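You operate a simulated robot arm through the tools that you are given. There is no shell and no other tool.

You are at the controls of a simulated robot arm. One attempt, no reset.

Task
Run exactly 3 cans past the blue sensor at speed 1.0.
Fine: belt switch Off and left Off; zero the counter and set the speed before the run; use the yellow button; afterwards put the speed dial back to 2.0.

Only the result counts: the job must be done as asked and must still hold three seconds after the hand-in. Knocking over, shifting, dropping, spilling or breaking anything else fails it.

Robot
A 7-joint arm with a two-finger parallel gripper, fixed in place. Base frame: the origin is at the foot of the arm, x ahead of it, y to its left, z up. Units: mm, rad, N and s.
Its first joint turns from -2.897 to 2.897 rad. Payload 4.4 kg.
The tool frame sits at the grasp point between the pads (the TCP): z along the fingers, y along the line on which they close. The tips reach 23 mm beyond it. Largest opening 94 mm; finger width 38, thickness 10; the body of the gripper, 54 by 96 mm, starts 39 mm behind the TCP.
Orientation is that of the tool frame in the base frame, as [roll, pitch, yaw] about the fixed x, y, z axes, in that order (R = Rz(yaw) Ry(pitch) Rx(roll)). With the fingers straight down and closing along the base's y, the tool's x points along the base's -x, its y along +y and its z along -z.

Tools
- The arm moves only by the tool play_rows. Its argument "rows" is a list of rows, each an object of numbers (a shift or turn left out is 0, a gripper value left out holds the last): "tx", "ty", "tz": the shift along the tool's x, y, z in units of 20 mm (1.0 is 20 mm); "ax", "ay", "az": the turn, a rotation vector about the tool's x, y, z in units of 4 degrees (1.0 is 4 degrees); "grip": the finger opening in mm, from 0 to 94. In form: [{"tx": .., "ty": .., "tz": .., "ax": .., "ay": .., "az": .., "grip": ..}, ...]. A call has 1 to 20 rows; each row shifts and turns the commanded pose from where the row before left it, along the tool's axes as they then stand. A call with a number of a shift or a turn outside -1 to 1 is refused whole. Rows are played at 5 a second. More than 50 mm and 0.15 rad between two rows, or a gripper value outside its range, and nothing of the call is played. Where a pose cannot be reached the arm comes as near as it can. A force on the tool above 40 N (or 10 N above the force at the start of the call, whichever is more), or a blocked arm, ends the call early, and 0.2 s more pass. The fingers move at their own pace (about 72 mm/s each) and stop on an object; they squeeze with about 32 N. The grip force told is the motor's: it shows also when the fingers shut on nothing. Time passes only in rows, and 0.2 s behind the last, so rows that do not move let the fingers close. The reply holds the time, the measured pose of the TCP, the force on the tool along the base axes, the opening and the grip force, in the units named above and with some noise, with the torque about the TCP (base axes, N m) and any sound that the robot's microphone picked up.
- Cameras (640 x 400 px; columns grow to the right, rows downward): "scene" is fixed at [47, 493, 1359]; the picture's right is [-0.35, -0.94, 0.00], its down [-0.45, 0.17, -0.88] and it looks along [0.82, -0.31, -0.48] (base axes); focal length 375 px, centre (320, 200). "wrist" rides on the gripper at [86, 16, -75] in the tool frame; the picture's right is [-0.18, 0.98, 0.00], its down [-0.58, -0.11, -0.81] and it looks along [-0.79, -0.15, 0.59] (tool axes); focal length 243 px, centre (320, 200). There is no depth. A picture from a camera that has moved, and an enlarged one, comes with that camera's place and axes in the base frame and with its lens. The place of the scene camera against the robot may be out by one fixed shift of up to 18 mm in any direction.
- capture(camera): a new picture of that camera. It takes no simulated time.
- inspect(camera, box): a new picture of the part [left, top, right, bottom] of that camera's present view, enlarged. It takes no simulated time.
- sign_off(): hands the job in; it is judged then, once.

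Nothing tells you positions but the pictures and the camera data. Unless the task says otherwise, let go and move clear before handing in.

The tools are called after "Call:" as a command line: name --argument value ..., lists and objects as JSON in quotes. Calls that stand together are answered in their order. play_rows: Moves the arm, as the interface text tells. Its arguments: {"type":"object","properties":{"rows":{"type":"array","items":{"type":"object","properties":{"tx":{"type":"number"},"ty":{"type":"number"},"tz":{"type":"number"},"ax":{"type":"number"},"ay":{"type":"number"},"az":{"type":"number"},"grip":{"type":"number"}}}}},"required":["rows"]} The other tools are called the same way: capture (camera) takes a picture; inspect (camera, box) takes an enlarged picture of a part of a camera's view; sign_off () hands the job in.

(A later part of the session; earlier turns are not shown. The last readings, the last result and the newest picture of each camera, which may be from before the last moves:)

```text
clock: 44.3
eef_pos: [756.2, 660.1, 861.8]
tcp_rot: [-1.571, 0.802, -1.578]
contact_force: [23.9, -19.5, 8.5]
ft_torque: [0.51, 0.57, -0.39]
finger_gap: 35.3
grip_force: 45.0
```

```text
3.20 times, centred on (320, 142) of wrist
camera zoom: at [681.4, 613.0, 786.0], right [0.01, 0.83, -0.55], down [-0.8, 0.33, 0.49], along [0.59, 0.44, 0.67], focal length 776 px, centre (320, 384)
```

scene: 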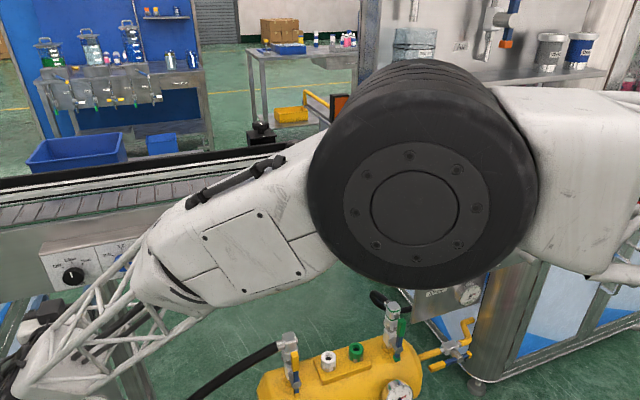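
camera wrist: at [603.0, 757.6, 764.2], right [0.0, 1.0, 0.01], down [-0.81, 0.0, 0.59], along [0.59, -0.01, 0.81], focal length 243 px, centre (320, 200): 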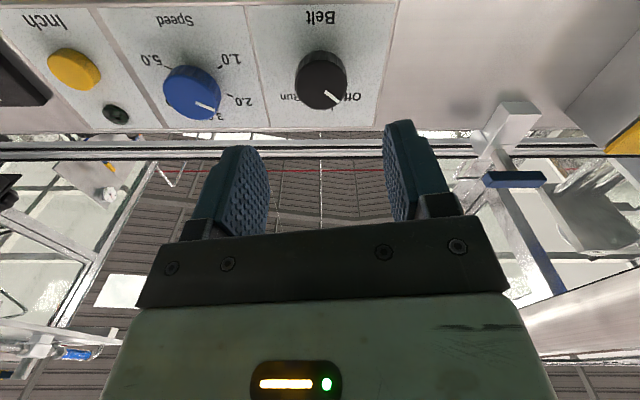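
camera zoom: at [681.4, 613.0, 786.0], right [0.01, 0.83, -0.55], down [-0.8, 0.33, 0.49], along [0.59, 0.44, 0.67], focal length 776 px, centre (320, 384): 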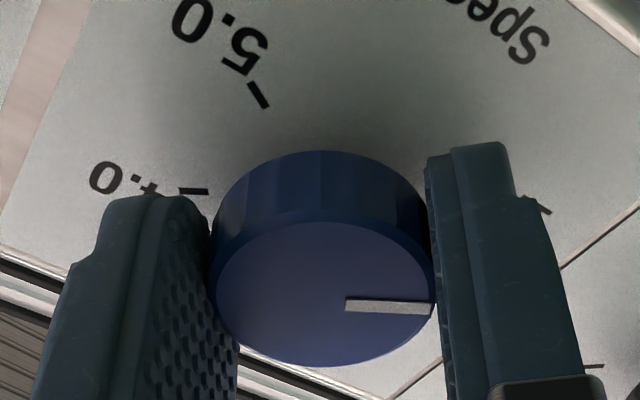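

There's resistance now, so this is likely the end stop at 1.0. I'll release and check.

Call:
play_rows --rows '[{"tz": 0.02, "grip": 64}, {}, {}, {"tz": -1}, {"tz": -1}, {"tz": -1}, {"tz": -1}]'

Call:
inspect --camera "wrist" --box '[220, 0, 420, 125]'

Call:
inspect --camera "scene" --box '[70, 230, 170, 292]'

```text
clock: 45.9
eef_pos: [677.8, 661.3, 861.0]
tcp_rot: [-1.566, 0.801, -1.576]
contact_force: [0.0, 0.4, 0.0]
ft_torque: [0.0, 0.03, 0.01]
finger_gap: 63.8
grip_force: 0.1
```

```text
3.20 times, centred on (320, 62) of wrist
camera zoom: at [601.3, 614.4, 786.3], right [0.01, 0.83, -0.55], down [-0.8, 0.33, 0.49], along [0.59, 0.44, 0.67], focal length 776 px, centre (320, 640)
```

zoom: 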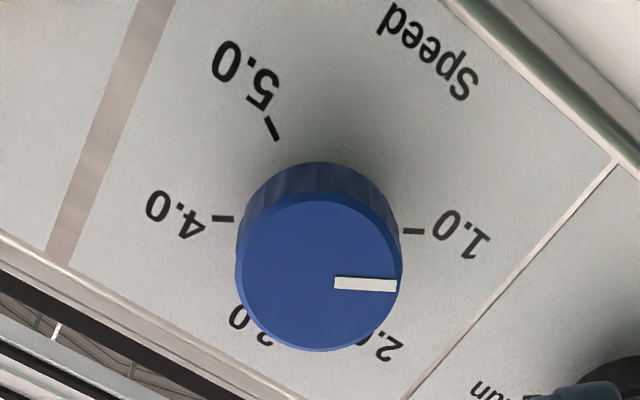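

```text
6.40 times, centred on (120, 261) of scene
camera zoom: at [47.0, 493.0, 1359.0], right [-0.35, -0.94, 0.0], down [-0.45, 0.17, -0.88], along [0.82, -0.31, -0.48], focal length 2398 px, centre (1600, -190)
```

zoom: 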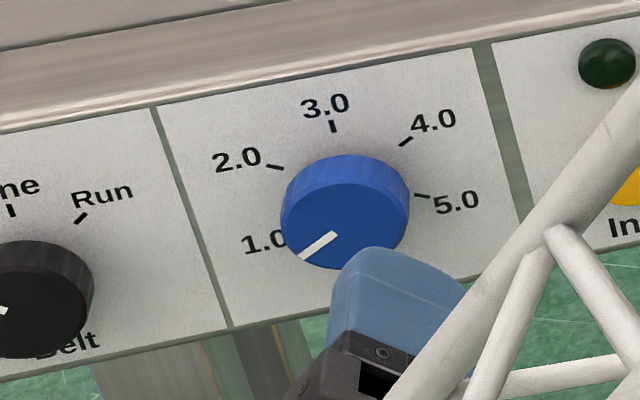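

The dial is on 1.0 (pointer at −30°). Next is the counter's Zero button, so I'll retreat, level the wrist and travel along −y.

Call:
play_rows --rows '[{"tz": -1, "az": 1}, {"tz": -1, "az": 1}, {"tz": -1, "az": 1}, {"tz": -1, "az": 1}, {"tz": -1, "az": 1}, {"tz": -1, "az": 1}, {"az": 1}, {"az": 1}, {"az": 1}, {"az": 1}, {"az": 1.0}, {"ty": -1}, {"ty": -1}, {"ty": -1}, {"ty": -1}, {"ty": -1}, {"ty": -1}, {"ty": -1}, {"ty": -1}, {"ty": -1}]'

Call:
play_rows --rows '[{"ty": -1}, {"ty": -1}, {"ty": -1}, {"ty": -1}, {"ty": -1}, {"ty": -1}, {"ty": -1}, {"ty": -1}, {"ty": -1}, {"ty": -1}, {"ty": -1}, {"ty": -1}, {"ty": -1}, {"ty": -1}, {"ty": -1}, {"ty": -1}]'

Call:
capture --camera "wrist"

Call:
capture --camera "scene"

```text
clock: 50.1
eef_pos: [554.5, 480.6, 860.5]
tcp_rot: [-0.798, 1.57, -0.808]
contact_force: [0.0, -0.2, -0.8]
ft_torque: [-0.05, 0.02, 0.01]
finger_gap: 63.8
grip_force: 0.1
```

```text
clock: 53.5
eef_pos: [553.0, 158.8, 861.0]
tcp_rot: [-1.081, 1.57, -1.085]
contact_force: [-0.1, -0.5, -0.3]
ft_torque: [-0.01, -0.03, 0.01]
finger_gap: 63.9
grip_force: 0.0
```

```text
taken
camera wrist: at [478.1, 177.2, 772.8], right [0.01, 0.98, 0.18], down [-0.81, -0.1, 0.58], along [0.59, -0.15, 0.79], focal length 243 px, centre (320, 200)
```

wrist: 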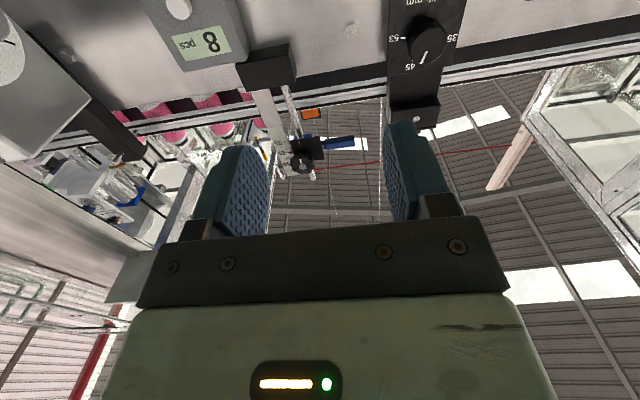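

```text
taken
```

scene: 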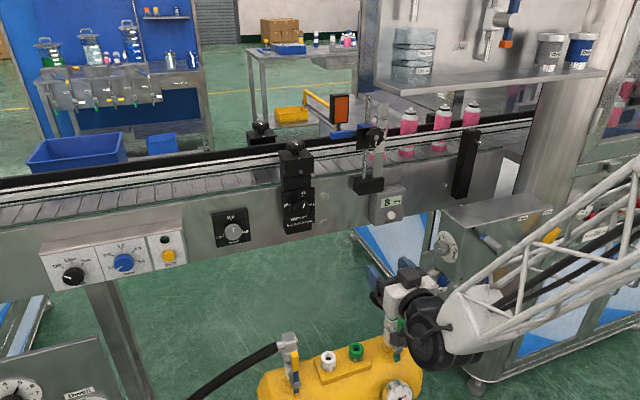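

The Zero button triangulates to about (786, 17, 829). The index box to its right starts around y≈-100, so I'll move in front of the button with the fingers closed and check clearances.

Call:
play_rows --rows '[{"ty": -1, "tx": 0.2, "grip": 0}, {"ty": -1, "tx": 0.2}, {"ty": -1, "tx": 0.2}, {"ty": -1, "tx": 0.2}, {"ty": -1, "tx": 0.2}, {"ty": -1, "tx": 0.2}, {"ty": -1, "tx": 0.2}, {"ty": -0.09, "tx": 0.2}]'

Call:
capture --camera "wrist"

Call:
capture --camera "scene"

```text
clock: 55.3
eef_pos: [539.4, 80.9, 829.4]
tcp_rot: [1.453, 1.57, 1.437]
contact_force: [-0.5, 0.3, -0.5]
ft_torque: [0.04, -0.02, -0.01]
finger_gap: 0.0
grip_force: 32.5
out of reach, approached as far as the arm can: row 5, 6, 7, 8
```

```text
taken
camera wrist: at [464.3, 98.3, 741.5], right [0.01, 0.98, 0.19], down [-0.81, -0.1, 0.58], along [0.59, -0.16, 0.79], focal length 243 px, centre (320, 200)
```

wrist: 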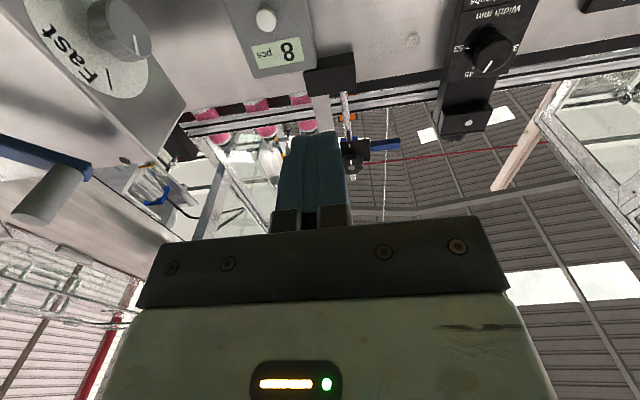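

```text
taken
```

scene: 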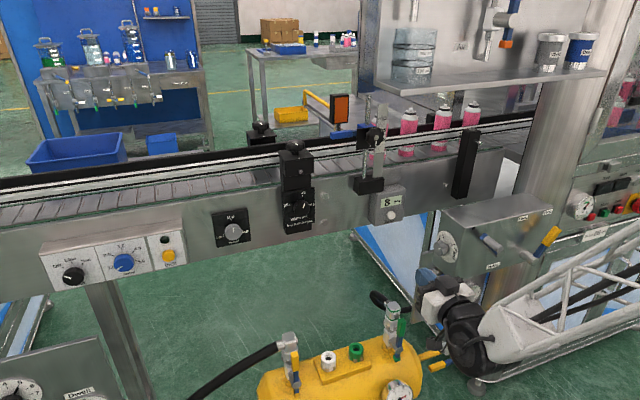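

That exact pose is out of reach because the arm is too folded, and the index box is close by. I'll pull back to the left, rise, and pitch the tool 40° downward so the arm comes in from above.

Call:
play_rows --rows '[{"ty": 1}, {"ty": 1}, {"ty": 1}, {"ty": 1}, {"tx": -1}, {"tx": -1}, {"tx": -1}, {"tx": -1}, {"tx": -1}, {"tx": -1}, {"ay": 1}, {"ay": 1}, {"ay": 1}, {"ay": 1}, {"ay": 1}, {"ay": 1}, {"ay": 1}, {"ay": 1}, {"ay": 1}, {"ay": 1}]'

Call:
capture --camera "wrist"

Call:
capture --camera "scene"

```text
clock: 59.5
eef_pos: [538.1, 159.4, 949.5]
tcp_rot: [-3.14, 0.874, 3.136]
contact_force: [-0.5, 0.2, 0.4]
ft_torque: [0.01, -0.01, 0.0]
finger_gap: 0.2
grip_force: 32.3
```

```text
taken
camera wrist: at [426.5, 178.0, 929.9], right [0.12, 0.98, 0.14], down [-0.25, -0.11, 0.96], along [0.96, -0.15, 0.23], focal length 243 px, centre (320, 200)
```

wrist: 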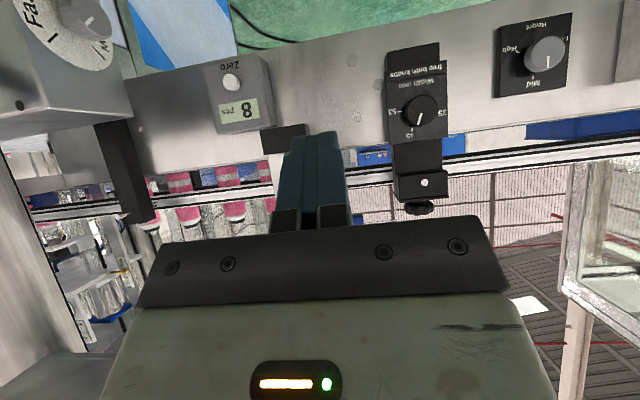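

```text
taken
```

scene: 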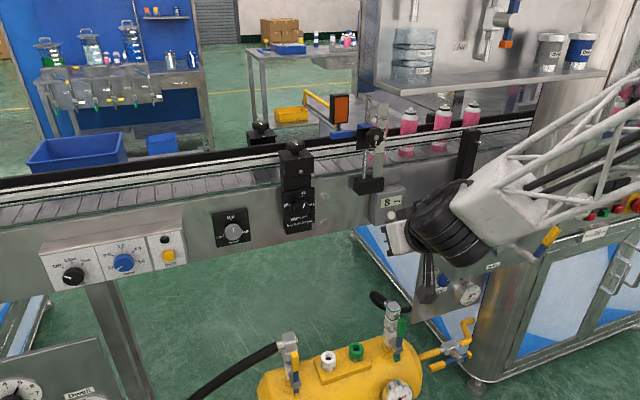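

Call:
inspect --camera "wrist" --box '[160, 40, 360, 165]'

Call:
inspect --camera "scene" --box '[340, 150, 480, 240]'

```text
3.20 times, centred on (260, 102) of wrist
camera zoom: at [426.5, 178.0, 929.9], right [0.12, 0.98, 0.14], down [-0.25, -0.11, 0.96], along [0.96, -0.15, 0.23], focal length 776 px, centre (512, 512)
```

zoom: 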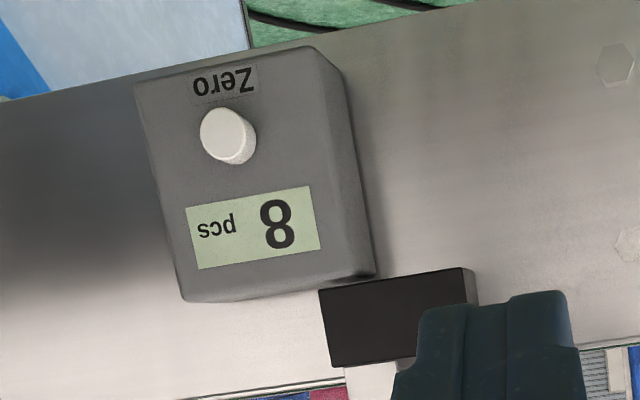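

```text
4.44 times, centred on (410, 195) of scene
camera zoom: at [47.0, 493.0, 1359.0], right [-0.35, -0.94, 0.0], down [-0.45, 0.17, -0.88], along [0.82, -0.31, -0.48], focal length 1665 px, centre (-80, 222)
```

zoom: 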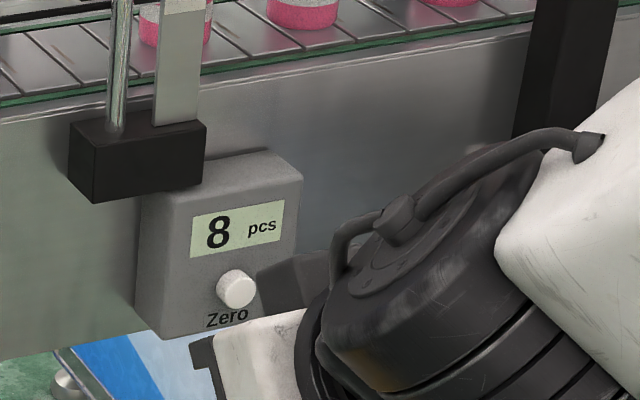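

The button is confirmed at (786, 17.5, 829), and the black bracket bottom at z≈903 leaves clearance. I'll approach with the tilted tool and stop about 45 mm short.

Call:
play_rows --rows '[{"tz": 0.9, "tx": -0.1, "ty": -0.71}, {"tz": 0.9, "tx": -0.1, "ty": -0.71}, {"tz": 0.9, "tx": -0.1, "ty": -0.71}, {"tz": 0.9, "tx": -0.1, "ty": -0.71}, {"tz": 0.9, "tx": -0.1, "ty": -0.71}, {"tz": 0.9, "tx": -0.1, "ty": -0.71}, {"tz": 0.9, "tx": -0.1, "ty": -0.71}, {"tz": 0.9, "tx": -0.1, "ty": -0.71}, {"tz": 0.9, "tx": -0.1, "ty": -0.71}, {"tz": 0.9, "tx": -0.1, "ty": -0.71}]'

Call:
capture --camera "wrist"

Call:
capture --camera "scene"

```text
clock: 61.7
eef_pos: [689.9, 16.7, 848.1]
tcp_rot: [3.138, 0.873, 3.132]
contact_force: [-0.9, 0.5, 0.3]
ft_torque: [-0.06, 0.02, 0.02]
finger_gap: 0.0
grip_force: 31.8
```

```text
taken
camera wrist: at [577.1, 34.5, 829.2], right [0.13, 0.98, 0.14], down [-0.24, -0.11, 0.96], along [0.96, -0.16, 0.23], focal length 243 px, centre (320, 200)
```

wrist: 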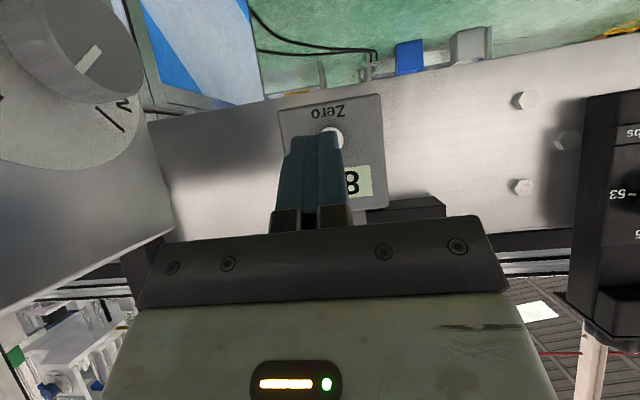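

```text
taken
```

scene: 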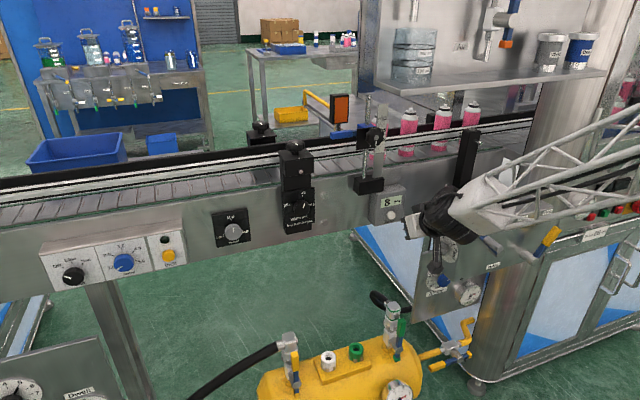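

Call:
play_rows --rows '[{"tz": 0.8, "tx": -0.33, "ty": 0.04}, {"tz": 0.8, "tx": -0.33}, {"tz": 0.8, "tx": -0.33}, {}]'

Call:
inspect --camera "wrist" --box '[230, 70, 430, 195]'

Call:
inspect --camera "scene" --box '[340, 150, 480, 240]'

```text
clock: 62.7
eef_pos: [738.1, 16.9, 833.6]
tcp_rot: [-3.138, 0.872, 3.136]
contact_force: [0.2, 0.0, -0.4]
ft_torque: [0.01, 0.01, 0.02]
finger_gap: 0.0
grip_force: 31.8
```

```text
3.20 times, centred on (330, 132) of wrist
camera zoom: at [625.9, 34.0, 813.9], right [0.13, 0.98, 0.14], down [-0.25, -0.11, 0.96], along [0.96, -0.15, 0.23], focal length 776 px, centre (288, 416)
```

zoom: 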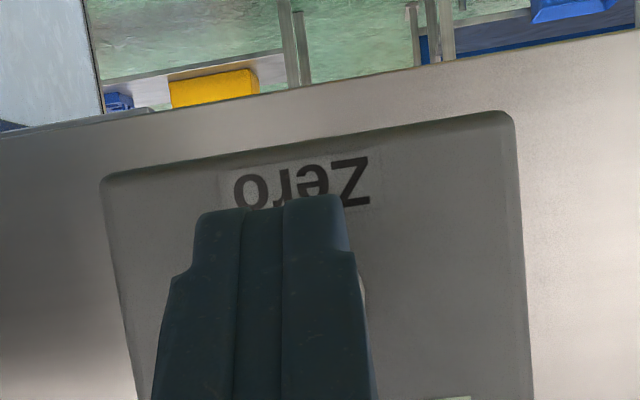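

```text
4.44 times, centred on (410, 195) of scene
camera zoom: at [47.0, 493.0, 1359.0], right [-0.35, -0.94, 0.0], down [-0.45, 0.17, -0.88], along [0.82, -0.31, -0.48], focal length 1665 px, centre (-80, 222)
```

zoom: 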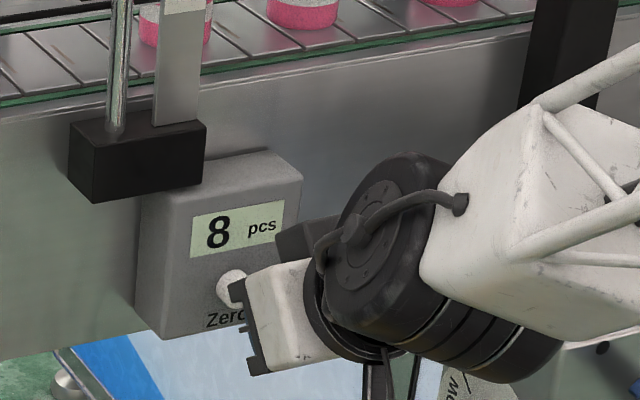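

Aligned. I'll push straight along +x in small steps.

Call:
play_rows --rows '[{"tz": 0.19, "tx": -0.16}, {"tz": 0.19, "tx": -0.16}, {"tz": 0.19, "tx": -0.16}, {"tz": 0.1, "tx": -0.08}, {"tz": 0.1, "tx": -0.08}]'

Call:
inspect --camera "scene" --box '[340, 150, 480, 240]'

```text
clock: 63.9
eef_pos: [759.0, 16.3, 832.4]
tcp_rot: [-3.138, 0.874, 3.136]
contact_force: [-14.4, 0.2, 4.4]
ft_torque: [0.13, -0.12, 0.0]
finger_gap: 0.0
grip_force: 32.1
heard: click
```

```text
4.44 times, centred on (410, 195) of scene
camera zoom: at [47.0, 493.0, 1359.0], right [-0.35, -0.94, 0.0], down [-0.45, 0.17, -0.88], along [0.82, -0.31, -0.48], focal length 1665 px, centre (-80, 222)
```

zoom: 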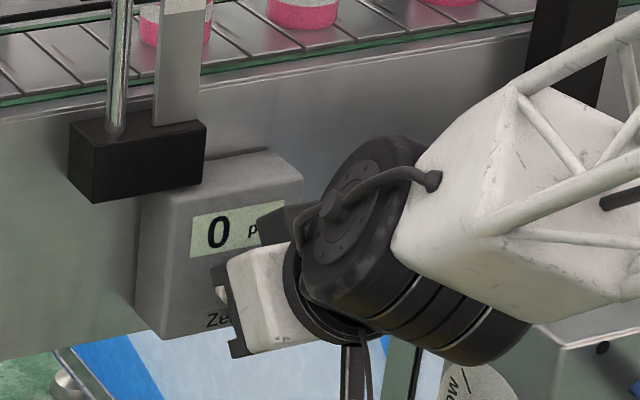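

The counter shows 0. I'll retreat along the same path, level the tool and head for the Inch button.

Call:
play_rows --rows '[{"tz": -0.39, "tx": 0.32}, {"tz": -0.38, "tx": 0.32}, {"tz": -0.8, "tx": 0.33}, {"tz": -0.8, "tx": 0.33}, {"tz": -0.8, "tx": 0.33}, {"tz": -0.9, "tx": 0.1, "ty": 0.71}, {"tz": -0.9, "tx": 0.1, "ty": 0.71}, {"tz": -0.9, "tx": 0.1, "ty": 0.71}, {"tz": -0.9, "tx": 0.1, "ty": 0.71}, {"tz": -0.9, "tx": 0.1, "ty": 0.71}, {"tz": -0.9, "tx": 0.1, "ty": 0.71}, {"tz": -0.9, "tx": 0.1, "ty": 0.71}, {"tz": -0.9, "tx": 0.1, "ty": 0.71}, {"tz": -0.9, "tx": 0.1, "ty": 0.71}, {"tz": -0.9, "tx": 0.1, "ty": 0.71}]'

Call:
play_rows --rows '[{"ay": -1, "ty": 1}, {"ay": -1, "ty": 1}, {"ay": -1, "ty": 1}, {"ay": -1, "ty": 1}, {"ay": -1, "ty": 1}, {"ay": -1, "ty": 1}, {"ay": -1, "ty": 1}, {"ay": -1, "ty": 1}, {"ay": -1, "ty": 1}, {"ay": -1, "ty": 1}, {"ty": 1, "tx": 0.5}, {"ty": 1, "tx": 0.5}, {"ty": 1, "tx": 0.5}, {"ty": 1, "tx": 0.5}, {"ty": 1, "tx": 0.5}, {"ty": 1, "tx": 0.5}, {"ty": 1, "tx": 0.5}, {"ty": 1, "tx": 0.5}, {"ty": 1, "tx": 0.5}, {"ty": 1, "tx": 0.5}]'

Call:
capture --camera "wrist"

Call:
capture --camera "scene"

```text
clock: 67.1
eef_pos: [540.8, 161.6, 946.7]
tcp_rot: [-3.138, 0.872, 3.137]
contact_force: [-0.7, -0.2, 0.3]
ft_torque: [0.0, 0.04, 0.02]
finger_gap: 0.1
grip_force: 32.1
```

```text
clock: 71.3
eef_pos: [540.2, 559.7, 847.5]
tcp_rot: [-0.579, 1.57, -0.584]
contact_force: [-0.1, 0.1, 0.2]
ft_torque: [0.04, 0.03, 0.0]
finger_gap: 0.2
grip_force: 32.1
```

```text
taken
camera wrist: at [466.2, 578.2, 760.4], right [0.01, 0.98, 0.18], down [-0.81, -0.1, 0.58], along [0.59, -0.15, 0.79], focal length 243 px, centre (320, 200)
```

wrist: 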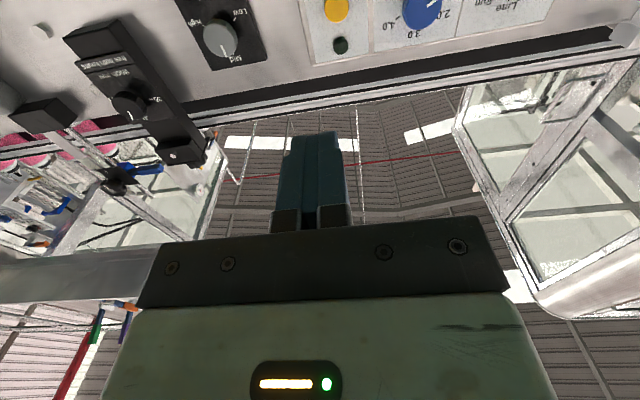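

```text
taken
```

scene: 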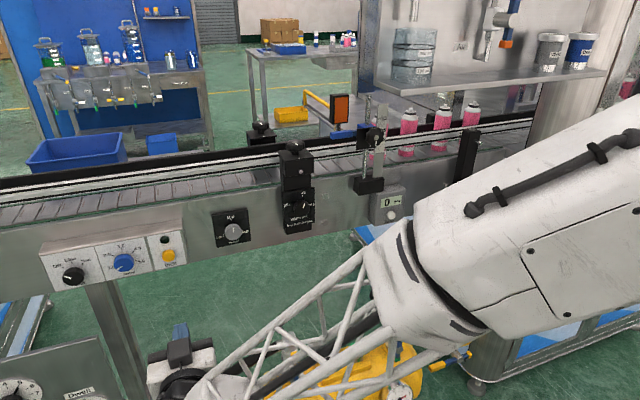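

The counter reads 0. Before running, I'll note where the cans are relative to the blue sensor.

Call:
inspect --camera "scene" --box '[320, 90, 500, 230]'

Call:
inspect --camera "scene" --box '[340, 110, 420, 170]'

Call:
inspect --camera "wrist" --box '[0, 100, 200, 240]'

```text
2.86 times, centred on (410, 160) of scene
camera zoom: at [47.0, 493.0, 1359.0], right [-0.35, -0.94, 0.0], down [-0.45, 0.17, -0.88], along [0.82, -0.31, -0.48], focal length 1070 px, centre (63, 314)
```

zoom: 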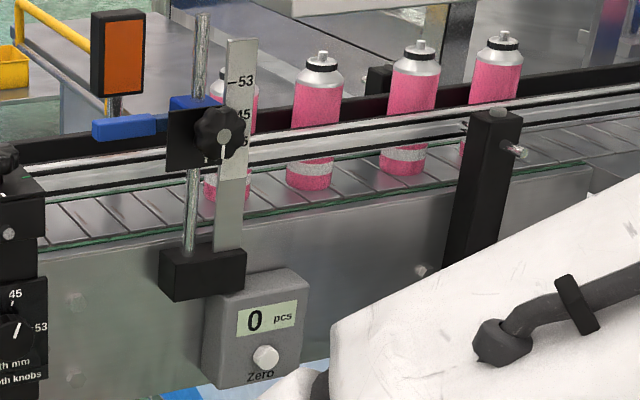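

```text
6.67 times, centred on (380, 140) of scene
camera zoom: at [47.0, 493.0, 1359.0], right [-0.35, -0.94, 0.0], down [-0.45, 0.17, -0.88], along [0.82, -0.31, -0.48], focal length 2498 px, centre (-80, 600)
```

zoom: 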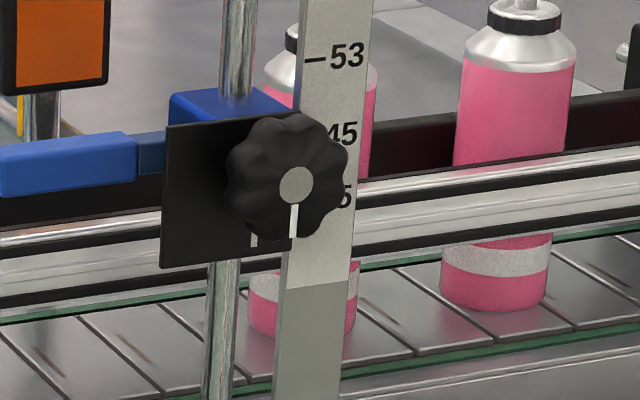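

```text
2.86 times, centred on (100, 170) of wrist
camera zoom: at [466.2, 578.2, 760.4], right [0.01, 0.98, 0.18], down [-0.81, -0.1, 0.58], along [0.59, -0.15, 0.79], focal length 693 px, centre (949, 286)
```

zoom: 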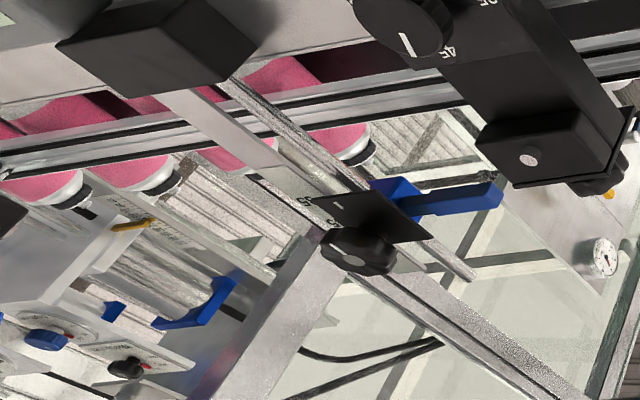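

The cans stand about 90 mm apart and the first is near the sensor. Now I'll come up in front of the Inch button, stopping short of contact.

Call:
play_rows --rows '[{"tz": 1, "ty": 0.87, "tx": -0.07}, {"tz": 1}, {"tz": 1}, {"tz": 1}, {"tz": 1}, {"tz": 1}, {"tz": 1}, {"tz": 1}, {"tz": 1}, {"tz": 0.6}]'

Call:
capture --camera "wrist"

Call:
capture --camera "scene"

```text
clock: 73.5
eef_pos: [735.6, 575.8, 848.2]
tcp_rot: [-1.178, 1.569, -1.184]
contact_force: [-0.1, -0.4, -0.5]
ft_torque: [0.0, 0.0, -0.01]
finger_gap: 0.0
grip_force: 32.5
```

```text
taken
camera wrist: at [659.9, 593.4, 761.1], right [0.01, 0.98, 0.18], down [-0.81, -0.1, 0.58], along [0.59, -0.15, 0.79], focal length 243 px, centre (320, 200)
```

wrist: 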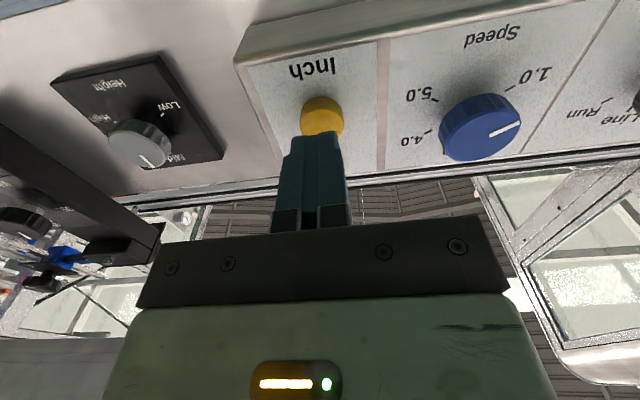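

```text
taken
```

scene: 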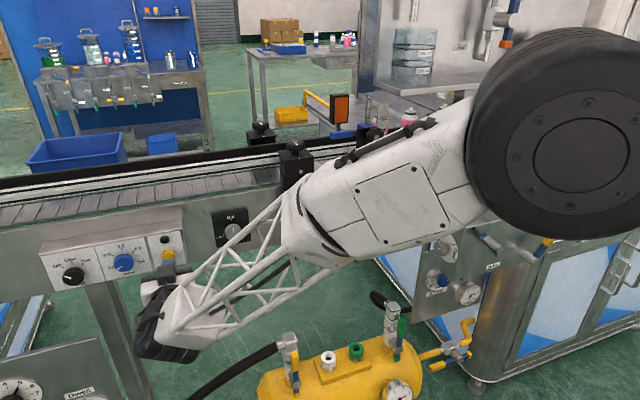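

The Inch button lines up with the fingertips and the dial still shows 1.0. I'll give one short test press, then retreat so the scene camera can see the counter.

Call:
play_rows --rows '[{"tz": 0.5}, {"tz": 0.3}, {"tz": 0.3}, {"tz": 0.15}, {"tz": -1}, {"tz": -1}, {"tz": -1}, {"tz": -1}, {"tz": -1}, {"tz": -1}, {"tz": -1}, {"tz": -1}, {"tz": -1}, {"tz": -1}, {"tz": -1}]'

Call:
inspect --camera "scene" --box '[320, 90, 500, 230]'

Call:
capture --camera "scene"

```text
clock: 76.7
eef_pos: [538.0, 578.0, 851.3]
tcp_rot: [-0.66, 1.568, -0.666]
contact_force: [-0.1, -0.1, -0.2]
ft_torque: [0.0, 0.01, 0.0]
finger_gap: 0.0
grip_force: 31.8
heard: click
```

```text
2.86 times, centred on (410, 160) of scene
camera zoom: at [47.0, 493.0, 1359.0], right [-0.35, -0.94, 0.0], down [-0.45, 0.17, -0.88], along [0.82, -0.31, -0.48], focal length 1070 px, centre (63, 314)
```

zoom: 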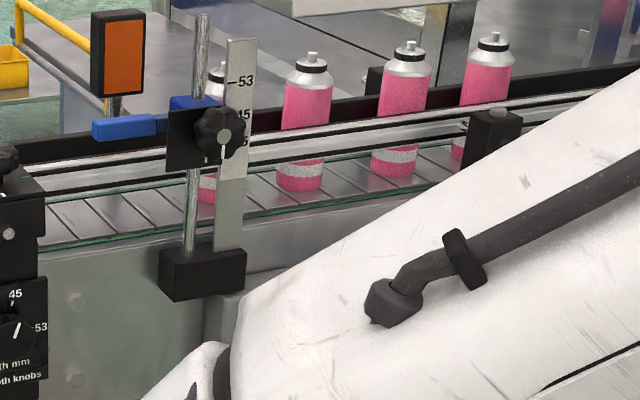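

```text
taken
```

scene: 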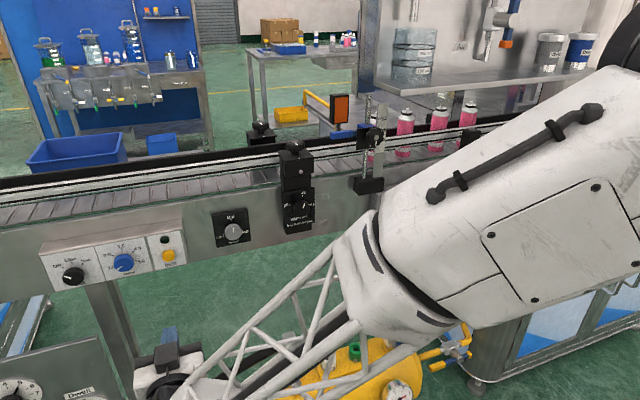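

Each press jogs the cans toward +y, about 9 mm for that short press, so it's a hold-to-run jog at roughly 20–25 mm/s. Next is a longer hold, then I'll retreat to where the counter can be seen.

Call:
play_rows --rows '[{"tz": 1, "tx": 0.08, "ty": -0.05}, {"tz": 1}, {"tz": 1}, {"tz": 1}, {"tz": 1}, {"tz": 1}, {"tz": 1}, {"tz": 1}, {"tz": 1}, {"tz": 0.85}]'

Call:
play_rows --rows '[{"tz": 0.5}, {"tz": 0.3}, {"tz": 0.3}, {"tz": 0.15}, {}, {}, {}, {}, {}, {"tz": -1}, {"tz": -1}, {"tz": -1}, {"tz": -1}, {"tz": -1}, {"tz": -1, "ty": -1}, {"tz": -1, "ty": -1}, {"tz": -1, "ty": -1}, {"tz": -1, "ty": -1}, {"tz": -1}]'

Call:
inspect --camera "scene" --box '[320, 90, 500, 230]'

Call:
capture --camera "scene"

```text
clock: 78.9
eef_pos: [734.9, 576.6, 848.3]
tcp_rot: [-1.165, 1.568, -1.169]
contact_force: [0.1, -0.4, -0.2]
ft_torque: [0.01, 0.0, 0.02]
finger_gap: 0.2
grip_force: 32.4
```

```text
clock: 82.9
eef_pos: [560.0, 495.2, 848.7]
tcp_rot: [-0.979, 1.568, -0.985]
contact_force: [0.6, -0.3, -0.7]
ft_torque: [0.0, 0.03, 0.0]
finger_gap: 0.0
grip_force: 32.2
heard: click
```

```text
2.86 times, centred on (410, 160) of scene
camera zoom: at [47.0, 493.0, 1359.0], right [-0.35, -0.94, 0.0], down [-0.45, 0.17, -0.88], along [0.82, -0.31, -0.48], focal length 1070 px, centre (63, 314)
```

zoom: 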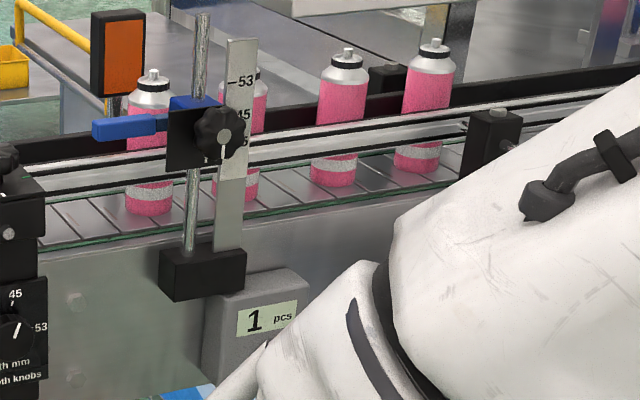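

```text
taken
```

scene: 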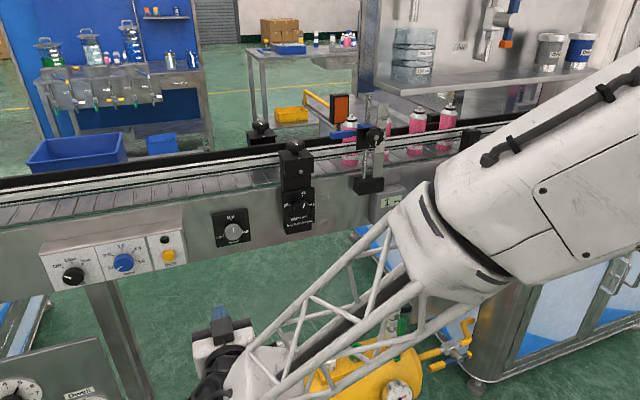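

The counter reads 1 and the belt moves about 50 mm/s while held. Cans 3 and 4 still need two more pitches, so I'll do one pitch now (about 2 s) and check.

Call:
play_rows --rows '[{"ty": 1}, {"ty": 1}, {"ty": 1}, {"ty": 1, "tz": 1}, {"tz": 1}, {"tz": 1}, {"tz": 1}, {"tz": 1}, {"tz": 1}, {"tz": 1}, {"tz": 1}, {"tz": 0.75, "ty": 0.07}]'

Call:
play_rows --rows '[{"tz": 0.5}, {"tz": 0.3}, {"tz": 0.3}, {"tz": 0.15}, {}, {}, {}, {}, {}, {}, {}, {}, {"tz": -1}, {"tz": -1}]'

Call:
play_rows --rows '[{"tz": -1}, {"tz": -1}, {"tz": -1}, {"tz": -1, "ty": -1}, {"tz": -1, "ty": -1}, {"tz": -1, "ty": -1}, {"tz": -1, "ty": -1}, {"tz": -1}]'

Call:
inspect --camera "scene" --box '[320, 90, 500, 230]'

Call:
capture --camera "scene"

```text
clock: 85.5
eef_pos: [736.3, 576.4, 848.3]
tcp_rot: [-0.858, 1.569, -0.864]
contact_force: [-0.2, -0.7, 0.2]
ft_torque: [-0.01, 0.01, -0.03]
finger_gap: 0.0
grip_force: 31.6
```

```text
clock: 86.8
eef_pos: [758.6, 576.5, 848.7]
tcp_rot: [-1.042, 1.568, -1.047]
contact_force: [-18.6, -7.6, 6.9]
ft_torque: [0.1, -0.07, -0.1]
finger_gap: 0.0
grip_force: 32.3
heard: click
stopped in row 6: the force on the tool passed its limit at 41 N (the readings are from after the stop); the commanded pose is now the measured one
```

```text
clock: 88.6
eef_pos: [599.3, 497.2, 850.2]
tcp_rot: [-1.221, 1.57, -1.224]
contact_force: [0.3, 0.5, -0.3]
ft_torque: [0.0, -0.01, 0.01]
finger_gap: 0.0
grip_force: 32.1
```

```text
2.86 times, centred on (410, 160) of scene
camera zoom: at [47.0, 493.0, 1359.0], right [-0.35, -0.94, 0.0], down [-0.45, 0.17, -0.88], along [0.82, -0.31, -0.48], focal length 1070 px, centre (63, 314)
```

zoom: 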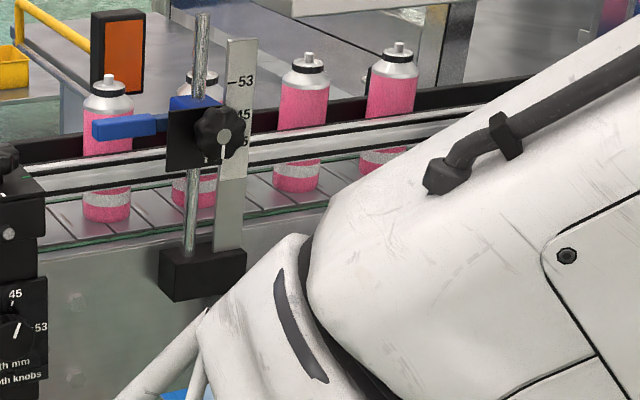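

```text
taken
```

scene: 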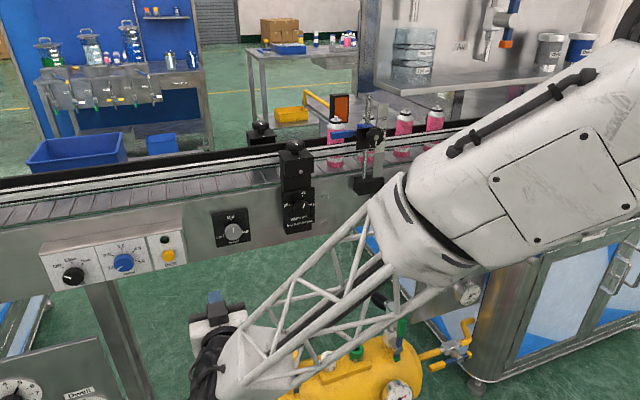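

The press stopped early on the force limit, so the cans moved only about 40 mm. I'll move a bit further back to read the counter.

Call:
play_rows --rows '[{"tz": -1, "ty": -1}, {"tz": -1, "ty": -1}, {"ty": -1}]'

Call:
inspect --camera "scene" --box '[320, 90, 500, 230]'

```text
clock: 89.4
eef_pos: [558.7, 438.4, 848.8]
tcp_rot: [-1.225, 1.57, -1.231]
contact_force: [0.7, -0.2, -0.1]
ft_torque: [0.0, -0.01, 0.02]
finger_gap: 0.0
grip_force: 31.8
```

```text
2.86 times, centred on (410, 160) of scene
camera zoom: at [47.0, 493.0, 1359.0], right [-0.35, -0.94, 0.0], down [-0.45, 0.17, -0.88], along [0.82, -0.31, -0.48], focal length 1070 px, centre (63, 314)
```

zoom: 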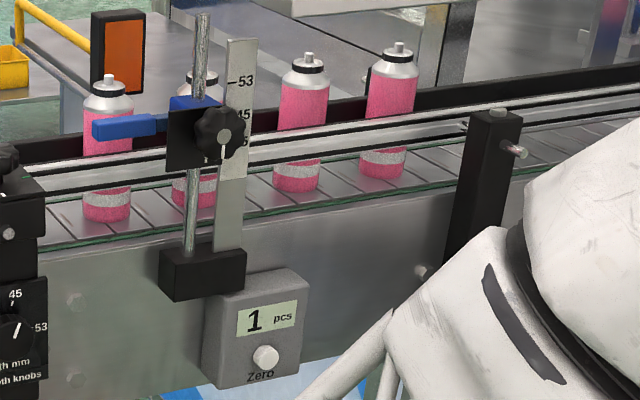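

The count is still 1, with can 2 almost at the beam. I'll use a slightly gentler press and hold it for about one pitch.

Call:
play_rows --rows '[{"ty": 1}, {"ty": 1}, {"ty": 1}, {"ty": 1}, {"ty": 1}, {"ty": 1}, {"tz": 1, "ty": 0.9}, {"tz": 1}, {"tz": 1}, {"tz": 1}, {"tz": 1}, {"tz": 1}, {"tz": 1}, {"tz": 1}, {"tz": 0.8}]'

Call:
play_rows --rows '[{"tz": 0.5}, {"tz": 0.3}, {"tz": 0.25}, {"tz": 0.13}, {}, {}, {}, {}, {}, {}, {}, {}, {}, {"tz": -1}, {"tz": -1}]'

```text
clock: 92.6
eef_pos: [736.8, 574.4, 850.5]
tcp_rot: [-1.33, 1.568, -1.334]
contact_force: [0.5, 0.1, 0.2]
ft_torque: [-0.01, -0.02, 0.04]
finger_gap: 0.0
grip_force: 32.0
```

```text
clock: 95.8
eef_pos: [720.8, 574.4, 846.4]
tcp_rot: [-1.361, 1.57, -1.37]
contact_force: [0.0, 1.6, 0.5]
ft_torque: [0.01, -0.03, -0.02]
finger_gap: 0.0
grip_force: 32.0
heard: click
```

Call:
play_rows --rows '[{"tz": -1}, {"tz": -1}, {"tz": -1}, {"tz": -1, "ty": -1}, {"tz": -1, "ty": -1}, {"tz": -1, "ty": -1}, {"tz": -1, "ty": -1}, {"tz": -1, "ty": -1}, {"ty": -1}, {"ty": -1}]'

Call:
inspect --camera "scene" --box '[320, 90, 500, 230]'

Call:
capture --camera "scene"

```text
clock: 98.0
eef_pos: [559.6, 435.3, 849.0]
tcp_rot: [-1.132, 1.57, -1.141]
contact_force: [-0.4, 0.2, 0.1]
ft_torque: [0.0, 0.01, 0.01]
finger_gap: 0.0
grip_force: 32.1
```

```text
2.86 times, centred on (410, 160) of scene
camera zoom: at [47.0, 493.0, 1359.0], right [-0.35, -0.94, 0.0], down [-0.45, 0.17, -0.88], along [0.82, -0.31, -0.48], focal length 1070 px, centre (63, 314)
```

zoom: 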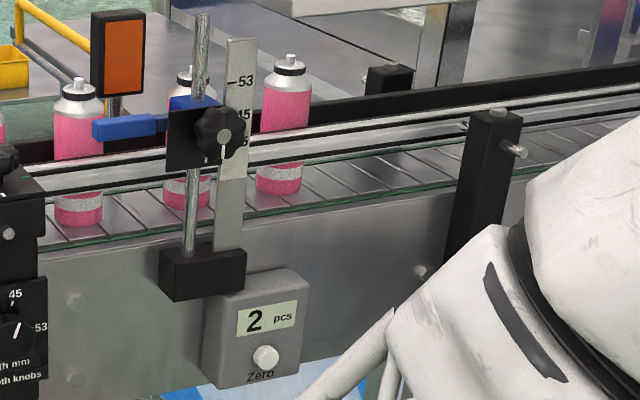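

```text
taken
```

scene: 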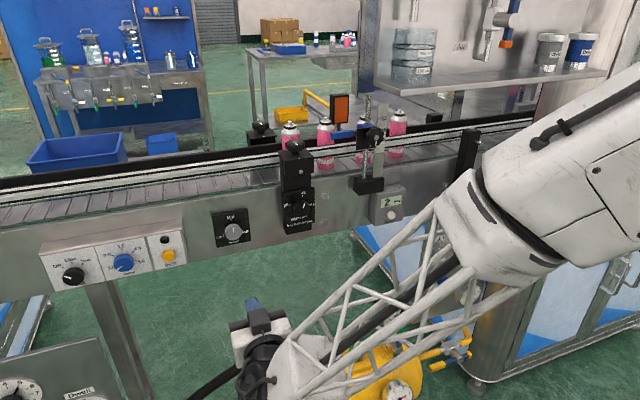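

The count is 2, can 3 is just before the beam, and can 4 is well upstream. One last hold of about 1 s should take can 3 fully past while can 4 stays clear.

Call:
play_rows --rows '[{"ty": 1}, {"ty": 1}, {"ty": 1}, {"ty": 1}, {"ty": 1}, {"ty": 1}, {"tz": 1, "ty": 1}, {"tz": 1}, {"tz": 1}, {"tz": 1}, {"tz": 1}, {"tz": 1}, {"tz": 1}, {"tz": 1}, {"tz": 0.8}]'

Call:
play_rows --rows '[{"tz": 0.5}, {"tz": 0.3}, {"tz": 0.25}, {"tz": 0.13}, {}, {}, {}, {}, {}, {"tz": -1}, {"tz": -1}]'

Call:
play_rows --rows '[{"tz": -1}, {"tz": -1}, {"tz": -1}, {"tz": -1, "ty": -1}, {"tz": -1, "ty": -1}, {"tz": -1, "ty": -1}, {"tz": -1, "ty": -1}, {"tz": -1, "ty": -1}, {"ty": -1}, {"ty": -1}]'

Call:
inspect --camera "scene" --box '[320, 90, 500, 230]'

Call:
capture --camera "scene"

```text
clock: 101.2
eef_pos: [734.8, 575.3, 849.9]
tcp_rot: [-1.256, 1.57, -1.26]
contact_force: [-0.1, 0.0, 0.2]
ft_torque: [-0.03, 0.0, 0.01]
finger_gap: 0.1
grip_force: 31.9
```

```text
clock: 103.6
eef_pos: [718.7, 574.2, 848.6]
tcp_rot: [-1.248, 1.569, -1.255]
contact_force: [0.3, 0.3, 0.0]
ft_torque: [0.0, -0.03, 0.01]
finger_gap: 0.1
grip_force: 31.4
heard: click
```

```text
clock: 105.8
eef_pos: [558.2, 436.2, 847.2]
tcp_rot: [-1.154, 1.568, -1.162]
contact_force: [-0.4, -0.2, 0.3]
ft_torque: [0.03, -0.01, 0.0]
finger_gap: 0.0
grip_force: 32.3
```

```text
2.86 times, centred on (410, 160) of scene
camera zoom: at [47.0, 493.0, 1359.0], right [-0.35, -0.94, 0.0], down [-0.45, 0.17, -0.88], along [0.82, -0.31, -0.48], focal length 1070 px, centre (63, 314)
```

zoom: 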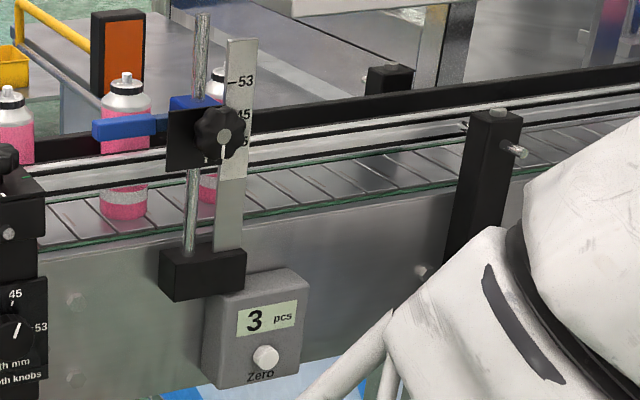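

```text
taken
```

scene: 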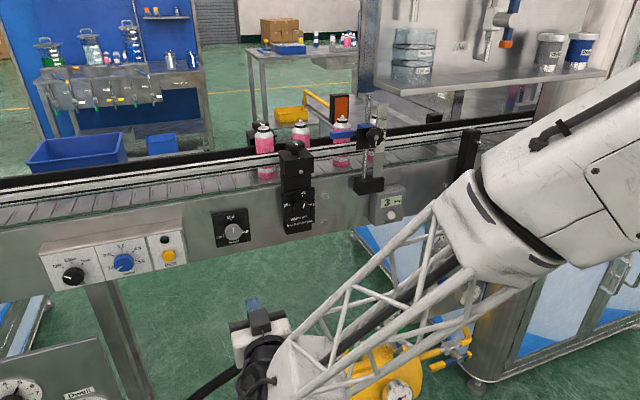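

The counter shows 3, with can 3 past and can 4 short of the beam. The last job is to return the speed dial to 2.0, so I'll go to it with the wrist at −40°.

Call:
play_rows --rows '[{"ty": 1, "tx": -0.1}, {"ty": 1, "tx": -0.1}, {"ty": 1, "tx": -0.1}, {"ty": 1, "tx": -0.1}, {"ty": 1, "tx": -0.1}, {"ty": 1, "tx": -0.1}, {"ty": 1, "tx": -0.06}, {"ty": 1}, {"ty": 1}, {"ty": 1}, {"ty": 1, "grip": 64}, {"ty": 0.2}]'

Call:
play_rows --rows '[{"az": -1, "tz": 0.7}, {"az": -1, "tz": 0.7}, {"az": -1, "tz": 0.7}, {"az": -1, "tz": 0.7}, {"az": -1, "tz": 0.7}, {"az": -1, "tz": 0.7}, {"az": -1, "tz": 0.7}, {"az": -1, "tz": 0.7}, {"az": -1, "tz": 0.7}, {"az": -1, "tz": 0.7}]'

Call:
inspect --camera "wrist" --box '[200, 0, 440, 150]'

```text
clock: 108.4
eef_pos: [559.3, 660.3, 862.6]
tcp_rot: [-1.282, 1.57, -1.29]
contact_force: [0.3, 0.1, -0.5]
ft_torque: [-0.04, 0.01, 0.01]
finger_gap: 64.0
grip_force: 0.0
```

```text
clock: 110.6
eef_pos: [699.0, 659.1, 859.6]
tcp_rot: [-1.571, 0.869, -1.576]
contact_force: [0.0, 0.1, 1.0]
ft_torque: [0.04, 0.01, -0.01]
finger_gap: 64.1
grip_force: 0.1
```

```text
2.67 times, centred on (320, 75) of wrist
camera zoom: at [623.9, 617.3, 782.9], right [0.01, 0.87, -0.49], down [-0.8, 0.3, 0.51], along [0.59, 0.39, 0.7], focal length 647 px, centre (320, 533)
```

zoom: 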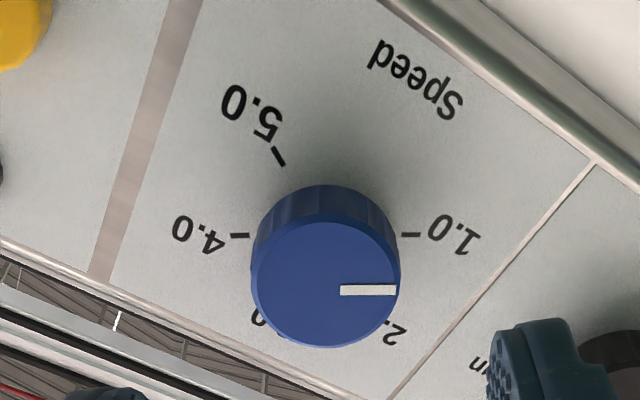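

Call:
play_rows --rows '[{"tz": 1, "tx": -0.05}, {"tz": 1}, {"tz": 0.87}, {}, {"grip": 45}, {"grip": 40}, {"grip": 36}, {"grip": 31}, {"grip": 26}, {}, {"az": 0.5}, {"az": 0.5}, {"az": 0.5}, {"az": 0.5}]'

Call:
inspect --camera "wrist" --box '[220, 80, 420, 205]'

```text
clock: 113.6
eef_pos: [756.2, 658.9, 862.1]
tcp_rot: [-1.57, 0.994, -1.577]
contact_force: [12.6, 15.4, -7.8]
ft_torque: [-0.06, 0.24, 0.39]
finger_gap: 35.3
grip_force: 45.1
stopped in row 14: the force on the tool passed its limit at 41 N (the readings are from after the stop); the commanded pose is now the measured one
```

```text
3.20 times, centred on (320, 142) of wrist
camera zoom: at [682.1, 628.4, 778.5], right [0.0, 0.92, -0.38], down [-0.8, 0.23, 0.55], along [0.59, 0.3, 0.75], focal length 776 px, centre (320, 384)
```

zoom: 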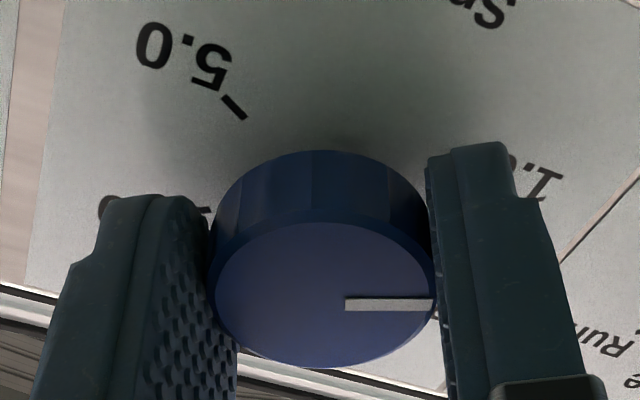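

Call:
play_rows --rows '[{"tz": 0.02, "ty": 0.025}, {"az": 0.5}, {"az": 0.5}, {"az": 0.5}, {"az": 0.5}]'

```text
clock: 114.8
eef_pos: [756.5, 660.5, 860.8]
tcp_rot: [-1.57, 1.136, -1.576]
contact_force: [-20.5, -8.7, -0.6]
ft_torque: [-0.03, -0.2, 0.26]
finger_gap: 35.2
grip_force: 45.0
```

Call:
play_rows --rows '[{"tz": -0.03, "ty": -0.01}, {"az": 0.5}, {"az": 0.5}, {"az": 0.5}, {"az": 0.5}]'

```text
clock: 116.0
eef_pos: [757.6, 660.4, 860.9]
tcp_rot: [-1.572, 1.275, -1.576]
contact_force: [17.1, 21.2, -10.8]
ft_torque: [-0.09, 0.53, 0.42]
finger_gap: 34.9
grip_force: 44.9
```

Call:
play_rows --rows '[{"tz": 0.02, "ty": 0.025}, {"az": 0.5}, {"az": 0.5}, {"az": 0.5}, {"az": 0.5}]'

```text
clock: 117.2
eef_pos: [757.3, 660.6, 861.7]
tcp_rot: [-1.568, 1.417, -1.575]
contact_force: [-14.9, -1.3, 4.2]
ft_torque: [-0.05, 0.76, 0.22]
finger_gap: 34.8
grip_force: 45.0
```

Call:
play_rows --rows '[{"tz": -0.02}, {"az": 0.5}, {"az": 0.5}, {"az": 0.5}, {"az": 0.5}]'

```text
clock: 118.3
eef_pos: [756.8, 661.9, 862.1]
tcp_rot: [-1.575, 1.528, -1.578]
contact_force: [11.4, 8.6, -7.5]
ft_torque: [-0.05, 0.46, 0.65]
finger_gap: 34.7
grip_force: 44.5
stopped in row 5: the force on the tool passed its limit at 41 N (the readings are from after the stop); the commanded pose is now the measured one
```

Call:
play_rows --rows '[{"tz": 0.015, "ty": 0.015, "tx": 0.015}, {"az": 0.5}, {"az": 0.5}, {"az": 0.5}]'

Call:
inspect --camera "wrist" --box '[220, 80, 420, 205]'

```text
clock: 119.3
eef_pos: [757.6, 661.7, 861.5]
tcp_rot: [1.561, 1.51, 1.559]
contact_force: [-7.2, 1.7, 0.2]
ft_torque: [-0.04, -0.05, 0.44]
finger_gap: 34.7
grip_force: 44.6
```

```text
3.20 times, centred on (320, 142) of wrist
camera zoom: at [682.6, 684.4, 774.5], right [0.0, 0.97, 0.24], down [-0.81, -0.14, 0.57], along [0.59, -0.2, 0.78], focal length 776 px, centre (320, 384)
```

zoom: 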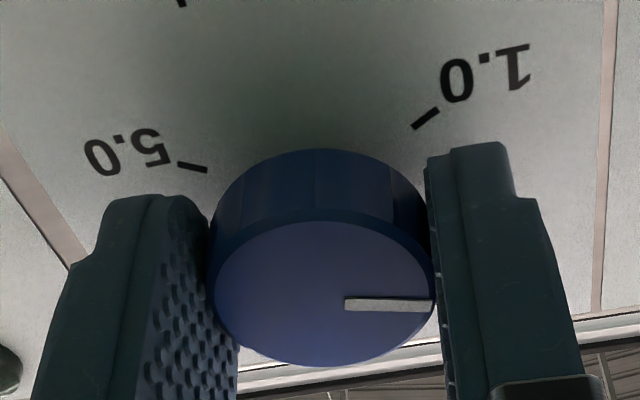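

Call:
play_rows --rows '[{"az": 0.5}, {"az": 0.5}, {"az": 0.5}, {"az": 0.5}]'

```text
clock: 120.3
eef_pos: [757.9, 661.4, 861.5]
tcp_rot: [1.565, 1.369, 1.563]
contact_force: [10.6, 12.1, 0.0]
ft_torque: [-0.06, 0.65, 0.73]
finger_gap: 35.0
grip_force: 44.8
```

Call:
play_rows --rows '[{"tz": 0.015, "ty": 0.015}, {"az": 0.5}, {"az": 0.5}, {"az": 0.5}, {"az": 0.6}, {}]'

Call:
inspect --camera "wrist" --box '[220, 80, 420, 205]'

```text
clock: 121.7
eef_pos: [757.5, 661.1, 861.8]
tcp_rot: [1.569, 1.224, 1.566]
contact_force: [3.8, 14.3, -3.2]
ft_torque: [-0.01, -0.49, 0.4]
finger_gap: 35.1
grip_force: 44.6
```

```text
3.20 times, centred on (320, 142) of wrist
camera zoom: at [682.7, 708.0, 784.1], right [0.0, 0.86, 0.51], down [-0.81, -0.3, 0.51], along [0.59, -0.41, 0.69], focal length 776 px, centre (320, 384)
```

zoom: 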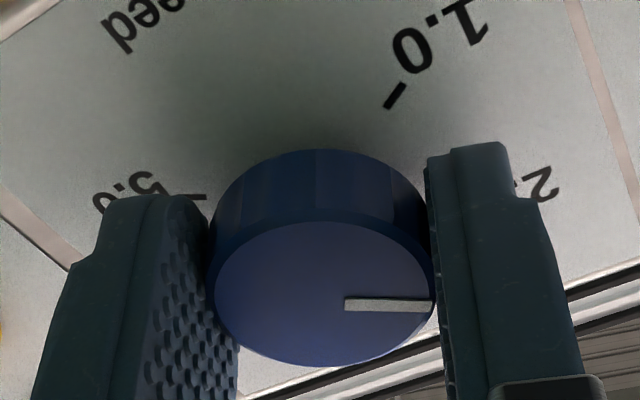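

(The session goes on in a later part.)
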